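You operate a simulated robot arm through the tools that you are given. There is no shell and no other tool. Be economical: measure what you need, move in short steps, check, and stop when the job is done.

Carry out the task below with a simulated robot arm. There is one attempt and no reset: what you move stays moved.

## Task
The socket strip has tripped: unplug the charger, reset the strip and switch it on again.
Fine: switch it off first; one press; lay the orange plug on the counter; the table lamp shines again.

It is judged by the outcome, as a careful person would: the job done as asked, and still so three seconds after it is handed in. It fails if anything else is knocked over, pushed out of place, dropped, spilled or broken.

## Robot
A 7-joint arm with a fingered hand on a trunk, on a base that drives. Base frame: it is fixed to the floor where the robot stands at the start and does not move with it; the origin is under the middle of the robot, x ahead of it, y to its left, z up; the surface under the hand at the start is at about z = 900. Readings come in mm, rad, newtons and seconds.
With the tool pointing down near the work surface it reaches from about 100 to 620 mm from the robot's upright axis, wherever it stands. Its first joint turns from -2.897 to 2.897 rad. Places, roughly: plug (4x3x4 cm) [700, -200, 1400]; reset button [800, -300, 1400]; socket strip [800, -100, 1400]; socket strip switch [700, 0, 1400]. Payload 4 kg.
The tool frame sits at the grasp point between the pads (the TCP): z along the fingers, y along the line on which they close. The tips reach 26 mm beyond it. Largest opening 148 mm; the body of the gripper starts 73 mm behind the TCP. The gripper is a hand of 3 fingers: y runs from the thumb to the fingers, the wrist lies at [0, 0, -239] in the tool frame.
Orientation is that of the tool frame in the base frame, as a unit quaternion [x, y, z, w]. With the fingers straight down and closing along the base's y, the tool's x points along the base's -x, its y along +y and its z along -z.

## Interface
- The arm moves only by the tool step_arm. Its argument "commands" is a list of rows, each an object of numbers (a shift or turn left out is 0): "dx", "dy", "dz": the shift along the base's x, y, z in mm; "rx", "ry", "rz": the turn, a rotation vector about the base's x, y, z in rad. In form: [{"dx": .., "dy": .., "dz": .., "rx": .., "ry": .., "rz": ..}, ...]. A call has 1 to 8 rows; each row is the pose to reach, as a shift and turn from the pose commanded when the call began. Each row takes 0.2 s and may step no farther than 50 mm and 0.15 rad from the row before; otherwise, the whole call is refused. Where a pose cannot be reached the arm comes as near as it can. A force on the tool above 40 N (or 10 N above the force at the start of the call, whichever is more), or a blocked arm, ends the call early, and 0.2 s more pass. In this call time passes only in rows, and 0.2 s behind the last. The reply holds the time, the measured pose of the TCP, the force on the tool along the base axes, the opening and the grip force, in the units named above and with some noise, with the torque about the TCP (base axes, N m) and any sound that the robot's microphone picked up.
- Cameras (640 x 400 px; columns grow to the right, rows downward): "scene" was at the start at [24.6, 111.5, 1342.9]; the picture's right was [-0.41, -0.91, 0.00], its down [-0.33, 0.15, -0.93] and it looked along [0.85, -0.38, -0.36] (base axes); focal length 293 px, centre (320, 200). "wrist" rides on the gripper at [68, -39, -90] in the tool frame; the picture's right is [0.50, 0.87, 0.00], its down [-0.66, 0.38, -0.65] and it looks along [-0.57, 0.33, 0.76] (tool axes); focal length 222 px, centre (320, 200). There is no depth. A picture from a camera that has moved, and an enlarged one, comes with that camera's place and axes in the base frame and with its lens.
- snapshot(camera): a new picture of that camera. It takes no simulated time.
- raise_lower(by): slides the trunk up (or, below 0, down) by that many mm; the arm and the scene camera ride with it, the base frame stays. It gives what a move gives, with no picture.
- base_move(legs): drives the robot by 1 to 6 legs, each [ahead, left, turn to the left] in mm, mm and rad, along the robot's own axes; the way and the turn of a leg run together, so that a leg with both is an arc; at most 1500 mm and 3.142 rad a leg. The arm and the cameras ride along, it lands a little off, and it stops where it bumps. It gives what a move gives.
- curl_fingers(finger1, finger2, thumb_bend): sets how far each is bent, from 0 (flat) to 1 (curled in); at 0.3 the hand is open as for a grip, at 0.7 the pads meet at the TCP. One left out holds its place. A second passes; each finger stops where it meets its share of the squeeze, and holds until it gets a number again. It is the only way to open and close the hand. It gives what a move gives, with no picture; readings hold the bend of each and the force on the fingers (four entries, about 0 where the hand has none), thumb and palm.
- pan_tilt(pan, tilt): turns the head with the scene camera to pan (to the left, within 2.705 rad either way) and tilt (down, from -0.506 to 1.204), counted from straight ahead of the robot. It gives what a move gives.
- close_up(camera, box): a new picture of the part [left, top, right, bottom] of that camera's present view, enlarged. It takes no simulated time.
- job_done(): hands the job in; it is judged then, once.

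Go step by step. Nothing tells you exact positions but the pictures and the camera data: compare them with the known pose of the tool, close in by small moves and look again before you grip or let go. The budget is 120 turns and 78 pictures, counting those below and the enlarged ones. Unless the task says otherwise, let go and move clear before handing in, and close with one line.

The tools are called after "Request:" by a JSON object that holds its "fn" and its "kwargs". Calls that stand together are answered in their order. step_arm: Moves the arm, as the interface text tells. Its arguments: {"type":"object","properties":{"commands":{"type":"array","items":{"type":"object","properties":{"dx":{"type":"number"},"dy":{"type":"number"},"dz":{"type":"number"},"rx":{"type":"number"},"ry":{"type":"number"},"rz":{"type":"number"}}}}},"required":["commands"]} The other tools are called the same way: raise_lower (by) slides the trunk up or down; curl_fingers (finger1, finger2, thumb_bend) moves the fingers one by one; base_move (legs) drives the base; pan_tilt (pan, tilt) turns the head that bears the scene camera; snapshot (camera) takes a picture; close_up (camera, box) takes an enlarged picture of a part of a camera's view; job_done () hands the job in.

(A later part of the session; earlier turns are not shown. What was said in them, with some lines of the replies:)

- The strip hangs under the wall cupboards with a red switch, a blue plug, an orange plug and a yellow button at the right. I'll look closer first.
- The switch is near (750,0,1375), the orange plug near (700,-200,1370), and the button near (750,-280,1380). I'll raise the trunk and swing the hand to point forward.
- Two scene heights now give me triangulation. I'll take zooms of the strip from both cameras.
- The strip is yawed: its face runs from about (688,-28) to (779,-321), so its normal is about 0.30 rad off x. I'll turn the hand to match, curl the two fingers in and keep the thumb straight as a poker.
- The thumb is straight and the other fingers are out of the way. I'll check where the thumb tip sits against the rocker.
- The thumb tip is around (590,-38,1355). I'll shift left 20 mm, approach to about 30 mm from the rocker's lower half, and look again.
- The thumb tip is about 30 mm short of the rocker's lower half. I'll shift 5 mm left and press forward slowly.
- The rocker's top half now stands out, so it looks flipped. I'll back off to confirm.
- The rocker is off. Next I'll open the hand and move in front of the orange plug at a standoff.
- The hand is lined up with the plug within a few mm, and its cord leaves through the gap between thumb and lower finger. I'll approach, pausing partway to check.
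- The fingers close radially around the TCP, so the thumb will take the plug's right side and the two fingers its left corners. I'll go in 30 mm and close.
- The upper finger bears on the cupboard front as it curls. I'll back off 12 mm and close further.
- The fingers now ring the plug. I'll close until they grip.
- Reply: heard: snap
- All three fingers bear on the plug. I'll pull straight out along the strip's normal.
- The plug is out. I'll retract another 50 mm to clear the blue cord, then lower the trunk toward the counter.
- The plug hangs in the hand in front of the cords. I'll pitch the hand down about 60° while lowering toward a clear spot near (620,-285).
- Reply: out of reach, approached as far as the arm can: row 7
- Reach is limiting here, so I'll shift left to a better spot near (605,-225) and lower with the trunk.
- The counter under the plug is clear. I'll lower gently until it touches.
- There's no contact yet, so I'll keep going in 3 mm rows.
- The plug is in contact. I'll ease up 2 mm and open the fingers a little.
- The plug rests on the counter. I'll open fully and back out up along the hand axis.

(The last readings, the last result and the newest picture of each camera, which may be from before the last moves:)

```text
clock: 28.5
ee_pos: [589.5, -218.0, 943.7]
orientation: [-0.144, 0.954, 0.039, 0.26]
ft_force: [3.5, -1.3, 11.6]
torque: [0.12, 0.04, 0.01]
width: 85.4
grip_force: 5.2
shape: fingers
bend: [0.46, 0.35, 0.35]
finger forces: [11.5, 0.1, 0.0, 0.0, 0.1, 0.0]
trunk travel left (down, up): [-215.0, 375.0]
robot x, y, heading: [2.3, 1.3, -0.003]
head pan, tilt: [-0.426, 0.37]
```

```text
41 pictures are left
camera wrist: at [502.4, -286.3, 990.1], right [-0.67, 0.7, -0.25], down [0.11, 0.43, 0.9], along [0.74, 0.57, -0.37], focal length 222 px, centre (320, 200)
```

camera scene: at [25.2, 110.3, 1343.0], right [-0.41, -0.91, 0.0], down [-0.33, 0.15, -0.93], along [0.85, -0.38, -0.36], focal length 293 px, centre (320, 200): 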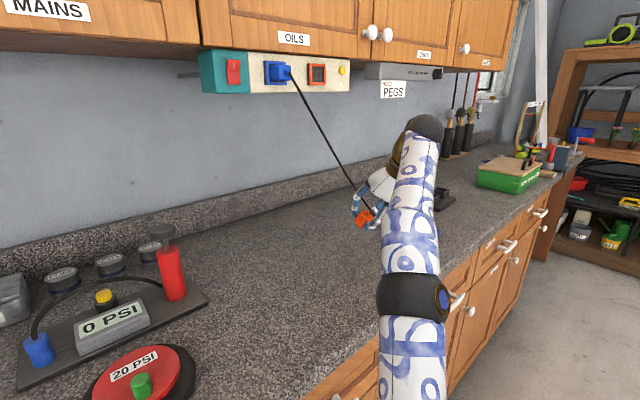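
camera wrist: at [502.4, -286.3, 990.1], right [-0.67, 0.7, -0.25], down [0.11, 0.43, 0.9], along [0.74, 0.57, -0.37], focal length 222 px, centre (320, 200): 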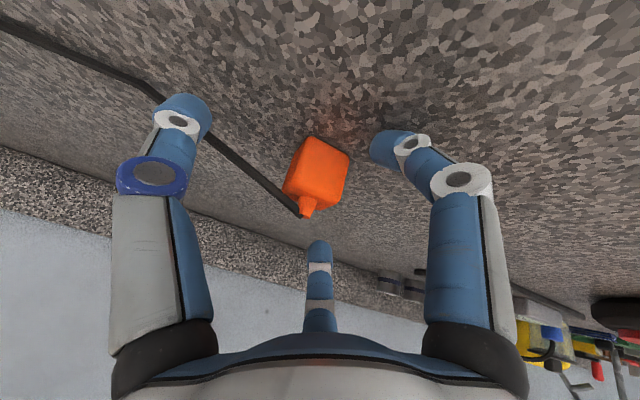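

The plug is free. I'll retreat along the hand axis.

Request:
{"fn": "step_arm", "kwargs": {"commands": [{"dx": -10, "dy": -3, "dz": 17}, {"dx": -24, "dy": -8, "dz": 43}, {"dx": -44, "dy": -12, "dz": 85}]}}

Request:
{"fn": "snapshot", "kwargs": {"camera": "wrist"}}

Request:
{"fn": "snapshot", "kwargs": {"camera": "scene"}}

```text
clock: 29.3
ee_pos: [545.7, -231.0, 1028.6]
orientation: [-0.145, 0.954, 0.039, 0.258]
ft_force: [-0.1, -0.2, 0.7]
torque: [-0.02, 0.02, -0.01]
width: 111.1
grip_force: 0.1
shape: fingers
bend: [0.35, 0.35, 0.35]
finger forces: [0.0, 0.0, 0.0, 0.0, 0.0, 0.1]
trunk travel left (down, up): [-215.0, 375.0]
robot x, y, heading: [-0.2, -1.0, -0.0]
head pan, tilt: [-0.426, 0.37]
```

```text
40 pictures are left
camera wrist: at [458.3, -299.7, 1074.4], right [-0.67, 0.7, -0.25], down [0.11, 0.43, 0.9], along [0.73, 0.57, -0.37], focal length 222 px, centre (320, 200)
```

wrist: 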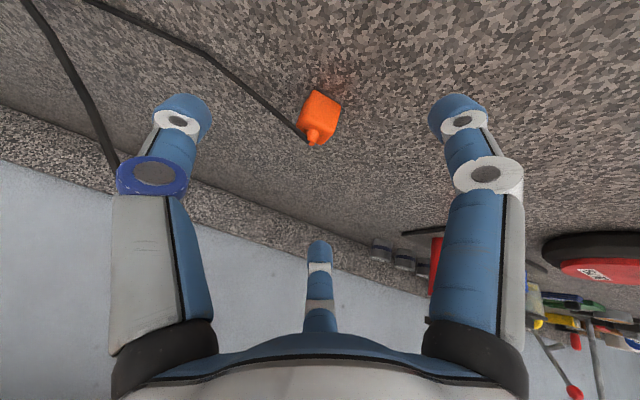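

```text
39 pictures are left
camera scene: at [24.8, 111.5, 1282.9], right [-0.41, -0.91, 0.0], down [-0.33, 0.15, -0.93], along [0.85, -0.38, -0.36], focal length 293 px, centre (320, 200)
```

scene: 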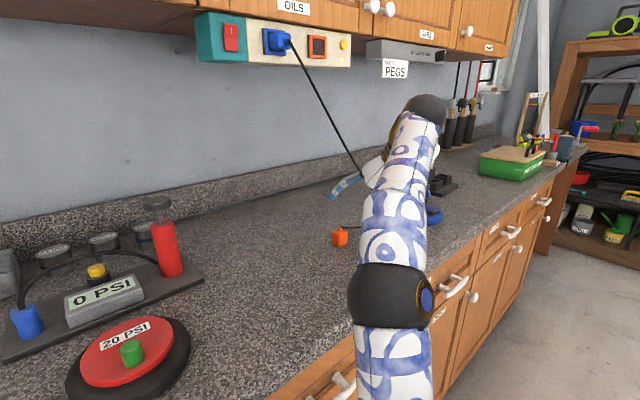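

The orange plug is lying on the counter. Next I'll raise the trunk, level the hand again and set the thumb as a poker.

Request:
{"fn": "raise_lower", "kwargs": {"by": 260}}

Request:
{"fn": "step_arm", "kwargs": {"commands": [{"dx": 0, "dy": 0, "dz": 12, "rx": 0.044, "ry": -0.142}, {"dx": 0, "dy": 0, "dz": 24, "rx": 0.088, "ry": -0.284}, {"dx": 0, "dy": 0, "dz": 36, "rx": 0.132, "ry": -0.426}, {"dx": 0, "dy": 0, "dz": 48, "rx": 0.176, "ry": -0.568}, {"dx": 0, "dy": 0, "dz": 60, "rx": 0.22, "ry": -0.71}, {"dx": 0, "dy": 0, "dz": 72, "rx": 0.264, "ry": -0.852}, {"dx": 0, "dy": 0, "dz": 84, "rx": 0.308, "ry": -0.994}]}}

Request:
{"fn": "curl_fingers", "kwargs": {"finger1": 1.0, "finger2": 1.0, "thumb_bend": 0.3}}

Request:
{"fn": "snapshot", "kwargs": {"camera": "scene"}}

```text
clock: 32.0
ee_pos: [545.0, -233.1, 1289.3]
orientation: [-0.144, 0.954, 0.039, 0.258]
ft_force: [-0.4, 0.5, 0.0]
torque: [0.03, -0.01, -0.03]
width: 111.1
grip_force: 0.0
shape: fingers
bend: [0.35, 0.35, 0.35]
finger forces: [0.0, 0.0, 0.0, 0.1, 0.1, 0.0]
trunk travel left (down, up): [-475.0, 115.0]
robot x, y, heading: [2.2, 1.5, -0.003]
head pan, tilt: [-0.426, 0.37]
```

```text
clock: 33.6
ee_pos: [546.4, -233.0, 1372.6]
orientation: [-0.106, 0.698, 0.106, 0.7]
ft_force: [-0.8, 0.0, -0.5]
torque: [0.0, -0.03, 0.0]
width: 110.9
grip_force: 0.0
shape: fingers
bend: [0.35, 0.35, 0.35]
finger forces: [0.0, 0.1, 0.0, 0.1, 0.1, 0.0]
trunk travel left (down, up): [-475.0, 115.0]
robot x, y, heading: [-0.4, 1.1, -0.005]
head pan, tilt: [-0.426, 0.37]
```

```text
clock: 34.6
ee_pos: [545.7, -231.6, 1371.7]
orientation: [-0.106, 0.699, 0.106, 0.699]
ft_force: [-0.4, 0.4, 0.3]
torque: [0.0, 0.01, 0.0]
width: 63.9
grip_force: 0.0
shape: fingers
bend: [0.89, 0.89, 0.3]
finger forces: [0.0, 0.1, 0.0, 0.0, 0.0, 0.0]
trunk travel left (down, up): [-475.0, 115.0]
robot x, y, heading: [0.6, 0.1, -0.0]
head pan, tilt: [-0.426, 0.37]
```

```text
38 pictures are left
camera scene: at [24.6, 111.4, 1542.9], right [-0.41, -0.91, 0.0], down [-0.33, 0.15, -0.93], along [0.85, -0.38, -0.36], focal length 293 px, centre (320, 200)
```

scene: 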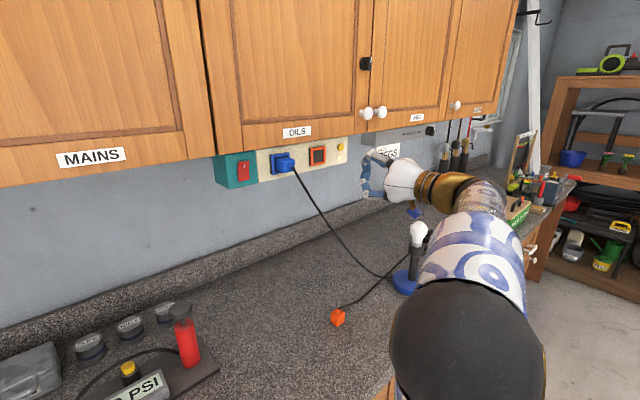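

I'll bring the thumb in front of the yellow button, stopping about 35 mm short.

Request:
{"fn": "step_arm", "kwargs": {"commands": [{"dx": 10, "dy": -31, "dz": 7}, {"dx": 50, "dy": -19, "dz": 7}, {"dx": 90, "dy": -7, "dz": 7}, {"dx": 129, "dy": 5.5, "dz": 7}]}}

Request:
{"fn": "close_up", "kwargs": {"camera": "scene", "box": [296, 120, 392, 180]}}

Request:
{"fn": "snapshot", "kwargs": {"camera": "wrist"}}

```text
clock: 35.6
ee_pos: [674.0, -224.7, 1379.1]
orientation: [-0.104, 0.7, 0.105, 0.699]
ft_force: [0.3, -0.4, 0.0]
torque: [0.0, 0.05, 0.06]
width: 65.0
grip_force: 0.0
shape: fingers
bend: [0.91, 0.91, 0.3]
finger forces: [0.0, 0.1, 0.1, 0.0, 0.0, 0.0]
trunk travel left (down, up): [-475.0, 115.0]
robot x, y, heading: [1.5, -1.5, -0.0]
head pan, tilt: [-0.426, 0.37]
```

```text
6.67 times, centred on (344, 150) of scene
camera zoom: at [25.1, 111.3, 1542.9], right [-0.41, -0.91, 0.0], down [-0.33, 0.15, -0.93], along [0.85, -0.38, -0.36], focal length 1951 px, centre (160, 533)
```

zoom: 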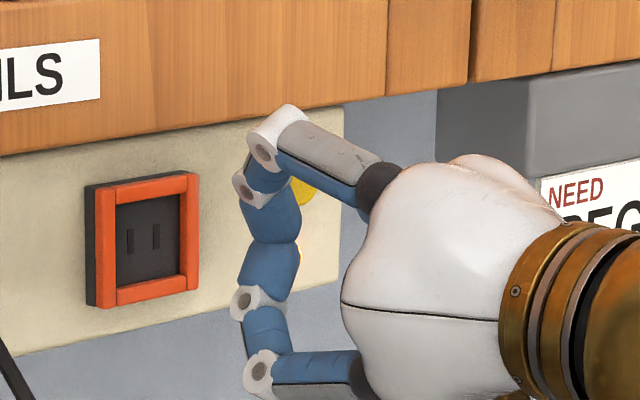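

```text
36 pictures are left
camera wrist: at [599.8, -288.3, 1313.0], right [-0.26, 0.83, -0.5], down [-0.74, 0.17, 0.66], along [0.63, 0.54, 0.57], focal length 222 px, centre (320, 200)
```

wrist: 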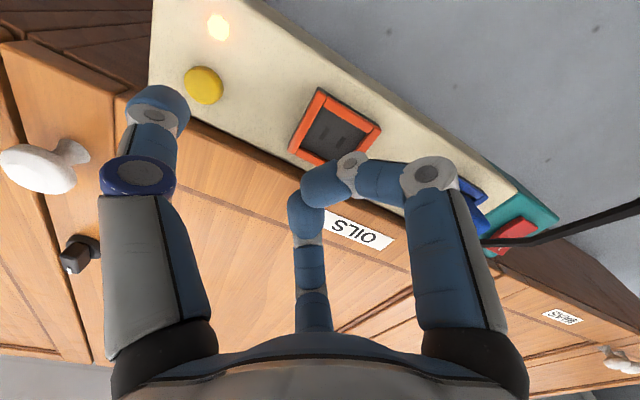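

The wrist view puts the button at about (764,-287,1382), directly ahead of the thumb tip. I'll press forward gently.

Request:
{"fn": "step_arm", "kwargs": {"commands": [{"dx": 20, "dy": 6.2, "dz": 0.5}, {"dx": 28, "dy": 8.7, "dz": 1}, {"dx": 32, "dy": 10, "dz": 1}, {"dx": 35, "dy": 10.9, "dz": 1}]}}

Request:
{"fn": "snapshot", "kwargs": {"camera": "wrist"}}

```text
clock: 36.6
ee_pos: [708.5, -216.3, 1379.6]
orientation: [-0.105, 0.699, 0.105, 0.699]
ft_force: [-0.2, 1.2, 0.3]
torque: [0.01, 0.0, -0.05]
width: 64.8
grip_force: 0.5
shape: fingers
bend: [0.91, 0.91, 0.3]
finger forces: [0.1, 0.0, 0.1, 0.0, 0.4, 0.0]
trunk travel left (down, up): [-475.0, 115.0]
robot x, y, heading: [-1.0, 1.1, 0.002]
head pan, tilt: [-0.426, 0.37]
```

```text
35 pictures are left
camera wrist: at [634.9, -278.9, 1314.6], right [-0.26, 0.83, -0.5], down [-0.74, 0.17, 0.66], along [0.63, 0.54, 0.57], focal length 222 px, centre (320, 200)
```

wrist: 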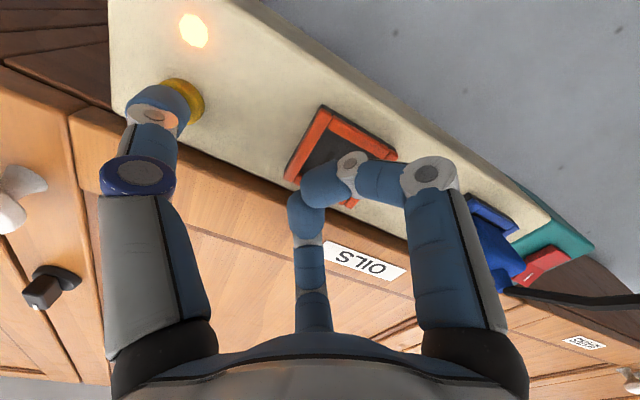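

The thumb is just touching and sits a few mm too far right of the button's centre. I'll back off slightly, shift left 6 mm, then press.

Request:
{"fn": "step_arm", "kwargs": {"commands": [{"dx": -6, "dy": -1.8}, {"dx": -7.8, "dy": 4, "dz": -1}]}}

Request:
{"fn": "step_arm", "kwargs": {"commands": [{"dx": 6, "dy": 1.8}, {"dx": 9, "dy": 2.8}, {"dx": 12, "dy": 3.7}]}}

Request:
{"fn": "close_up", "kwargs": {"camera": "wrist", "box": [80, 0, 400, 200]}}

```text
clock: 37.2
ee_pos: [700.9, -211.1, 1380.2]
orientation: [-0.105, 0.699, 0.105, 0.699]
ft_force: [0.2, -0.8, 0.6]
torque: [0.0, -0.04, -0.03]
width: 64.5
grip_force: 0.2
shape: fingers
bend: [0.91, 0.91, 0.3]
finger forces: [0.0, 0.0, 0.1, 0.0, 0.0, 0.0]
trunk travel left (down, up): [-475.0, 115.0]
robot x, y, heading: [1.1, -3.6, 0.003]
head pan, tilt: [-0.426, 0.37]
```

```text
clock: 38.0
ee_pos: [712.3, -208.5, 1379.7]
orientation: [-0.106, 0.699, 0.106, 0.699]
ft_force: [-4.7, -0.1, -2.2]
torque: [0.1, 0.06, -0.38]
width: 65.4
grip_force: 2.2
shape: fingers
bend: [0.91, 0.91, 0.3]
finger forces: [0.1, 0.1, 0.0, 0.1, 4.8, 0.0]
trunk travel left (down, up): [-475.0, 115.0]
robot x, y, heading: [-1.9, -1.0, 0.001]
head pan, tilt: [-0.426, 0.37]
heard: click
```

```text
2.00 times, centred on (240, 100) of wrist
camera zoom: at [638.4, -272.0, 1314.1], right [-0.26, 0.83, -0.5], down [-0.74, 0.17, 0.66], along [0.63, 0.54, 0.57], focal length 444 px, centre (480, 400)
```

zoom: 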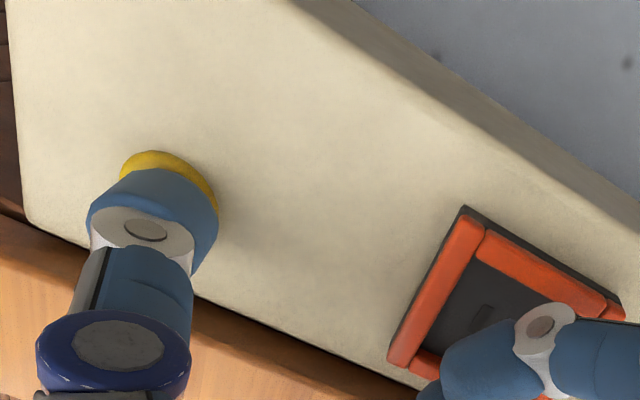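

I heard a click and the trip light is out. I'll back off and travel to the switch.

Request:
{"fn": "step_arm", "kwargs": {"commands": [{"dx": -35, "dy": -11}, {"dx": -70, "dy": -22}, {"dx": -105, "dy": -33}]}}

Request:
{"fn": "step_arm", "kwargs": {"commands": [{"dx": -13, "dy": 43}, {"dx": -26, "dy": 86}, {"dx": -39, "dy": 129}, {"dx": -52, "dy": 172}, {"dx": -65, "dy": 215}, {"dx": -78, "dy": 258}, {"dx": -90, "dy": 297, "dz": 3}]}}

Request:
{"fn": "step_arm", "kwargs": {"commands": [{"dx": 30, "dy": 9}, {"dx": 58, "dy": 18}]}}

Request:
{"fn": "snapshot", "kwargs": {"camera": "wrist"}}

Request:
{"fn": "close_up", "kwargs": {"camera": "scene", "box": [200, 130, 360, 230]}}

```text
clock: 38.8
ee_pos: [608.0, -241.9, 1378.4]
orientation: [-0.105, 0.7, 0.106, 0.699]
ft_force: [-0.3, -0.5, -0.1]
torque: [-0.01, 0.01, 0.01]
width: 64.8
grip_force: 0.0
shape: fingers
bend: [0.91, 0.92, 0.3]
finger forces: [0.1, 0.0, 0.1, 0.0, 0.0, 0.0]
trunk travel left (down, up): [-475.0, 115.0]
robot x, y, heading: [-1.9, 0.8, -0.002]
head pan, tilt: [-0.426, 0.37]
```

```text
clock: 40.4
ee_pos: [519.7, 58.5, 1380.1]
orientation: [-0.106, 0.699, 0.105, 0.699]
ft_force: [-0.4, -1.0, 0.1]
torque: [0.0, -0.01, 0.01]
width: 65.0
grip_force: 0.1
shape: fingers
bend: [0.92, 0.92, 0.3]
finger forces: [0.0, 0.1, 0.1, 0.1, 0.1, 0.0]
trunk travel left (down, up): [-475.0, 115.0]
robot x, y, heading: [1.4, 1.5, -0.002]
head pan, tilt: [-0.426, 0.37]
```

```text
clock: 41.0
ee_pos: [575.2, 75.6, 1382.4]
orientation: [-0.105, 0.7, 0.105, 0.699]
ft_force: [-0.1, -0.1, 0.1]
torque: [0.02, 0.0, 0.01]
width: 65.1
grip_force: 0.1
shape: fingers
bend: [0.92, 0.92, 0.3]
finger forces: [0.0, 0.0, 0.1, 0.1, 0.0, 0.1]
trunk travel left (down, up): [-475.0, 115.0]
robot x, y, heading: [0.1, 1.4, 0.001]
head pan, tilt: [-0.426, 0.37]
```

```text
33 pictures are left
camera wrist: at [502.0, 11.5, 1316.2], right [-0.26, 0.83, -0.5], down [-0.74, 0.17, 0.66], along [0.63, 0.54, 0.57], focal length 222 px, centre (320, 200)
```

wrist: 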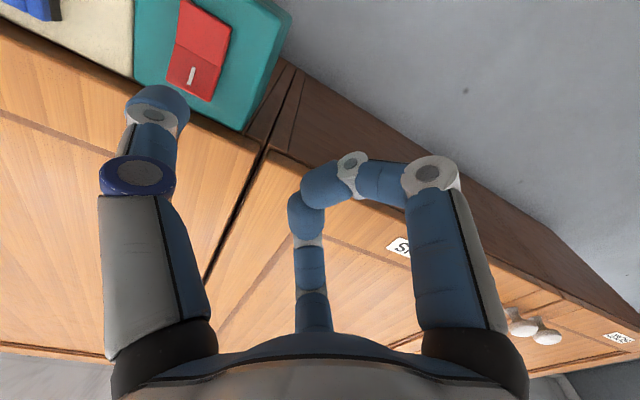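

```text
4.00 times, centred on (280, 180) of scene
camera zoom: at [25.0, 111.6, 1542.9], right [-0.41, -0.91, 0.0], down [-0.33, 0.15, -0.93], along [0.85, -0.38, -0.36], focal length 1171 px, centre (480, 280)
```

zoom: 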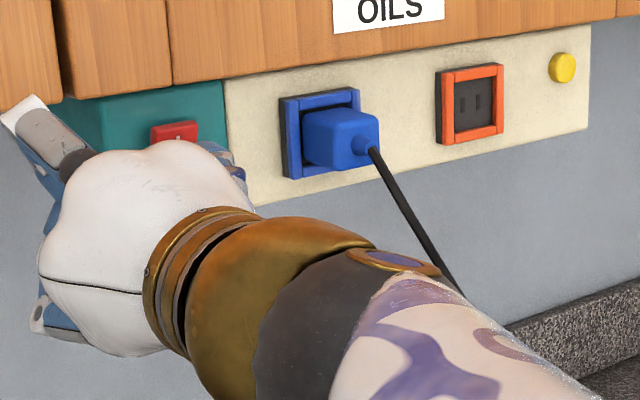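

The trip light is off and the thumb lines up with the rocker's top half ("I"). I'll press.

Request:
{"fn": "step_arm", "kwargs": {"commands": [{"dx": 22, "dy": 6.8, "dz": 1}, {"dx": 30, "dy": 9.3, "dz": 2}, {"dx": 34, "dy": 10.5, "dz": 2}, {"dx": 38, "dy": 11.8, "dz": 2}, {"dx": 42, "dy": 13, "dz": 2}]}}

Request:
{"fn": "close_up", "kwargs": {"camera": "wrist", "box": [80, 0, 400, 200]}}

```text
clock: 42.2
ee_pos: [616.6, 87.7, 1384.1]
orientation: [-0.106, 0.699, 0.105, 0.699]
ft_force: [-11.5, -0.8, -2.7]
torque: [0.24, 0.16, -0.84]
width: 66.1
grip_force: 5.6
shape: fingers
bend: [0.92, 0.92, 0.29]
finger forces: [0.0, 0.0, 0.0, 0.0, 10.3, 0.0]
trunk travel left (down, up): [-475.0, 115.0]
robot x, y, heading: [-1.9, 3.6, 0.005]
head pan, tilt: [-0.426, 0.37]
```

```text
2.00 times, centred on (240, 100) of wrist
camera zoom: at [542.5, 23.4, 1319.4], right [-0.26, 0.83, -0.5], down [-0.74, 0.17, 0.66], along [0.63, 0.54, 0.57], focal length 444 px, centre (480, 400)
```

zoom: 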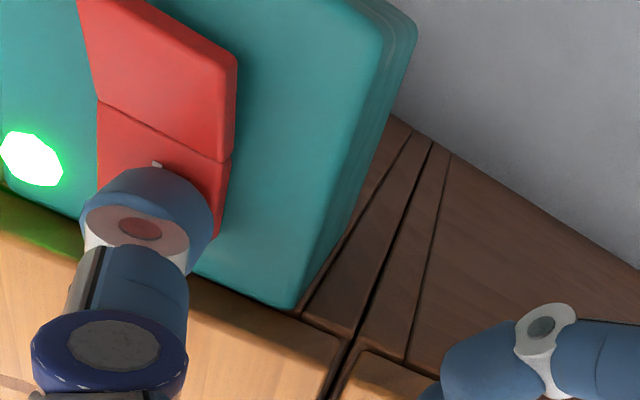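

The green light is on and the rocker has flipped. I'll back away and check the lamp and the rest of the scene.

Request:
{"fn": "step_arm", "kwargs": {"commands": [{"dx": -38, "dy": -12}, {"dx": -75, "dy": -24}, {"dx": -115, "dy": -36}, {"dx": -145, "dy": -20}]}}

Request:
{"fn": "snapshot", "kwargs": {"camera": "scene"}}

Request:
{"fn": "close_up", "kwargs": {"camera": "scene", "box": [200, 130, 360, 230]}}

```text
clock: 43.2
ee_pos: [473.4, 66.5, 1386.0]
orientation: [-0.106, 0.699, 0.105, 0.699]
ft_force: [-0.3, -0.3, -0.3]
torque: [0.02, -0.02, 0.01]
width: 65.5
grip_force: 0.1
shape: fingers
bend: [0.93, 0.93, 0.3]
finger forces: [0.1, 0.1, 0.0, 0.0, 0.0, 0.1]
trunk travel left (down, up): [-475.0, 115.0]
robot x, y, heading: [-1.2, -2.0, 0.003]
head pan, tilt: [-0.426, 0.37]
```

```text
30 pictures are left
camera scene: at [24.1, 111.6, 1543.0], right [-0.41, -0.91, 0.0], down [-0.33, 0.15, -0.93], along [0.85, -0.38, -0.36], focal length 293 px, centre (320, 200)
```

scene: 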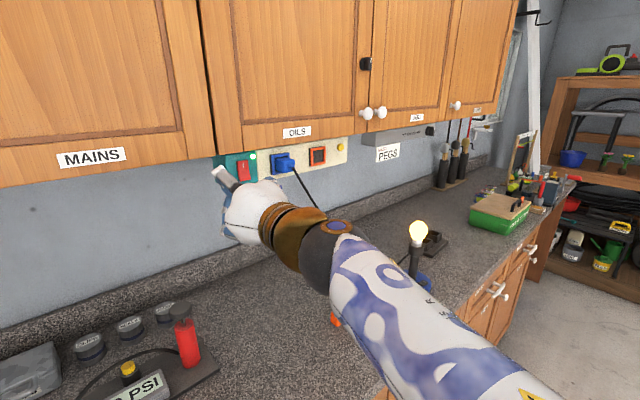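

```text
4.00 times, centred on (280, 180) of scene
camera zoom: at [24.1, 111.6, 1543.0], right [-0.41, -0.91, 0.0], down [-0.33, 0.15, -0.93], along [0.85, -0.38, -0.36], focal length 1171 px, centre (480, 280)
```

zoom: 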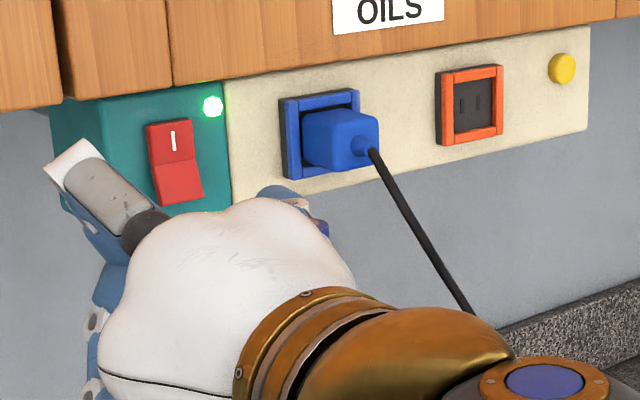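

The rocker is on, the green light is lit, the trip light is out and the table lamp shines. The orange plug lies on the counter and the hand is clear, so I'm handing in.

Request:
{"fn": "job_done", "kwargs": {}}

```text
The job is handed in.
```

The strip was switched off, the charger's orange plug was pulled and laid on the counter, reset was pressed once, and the strip is back on with the table lamp shining.
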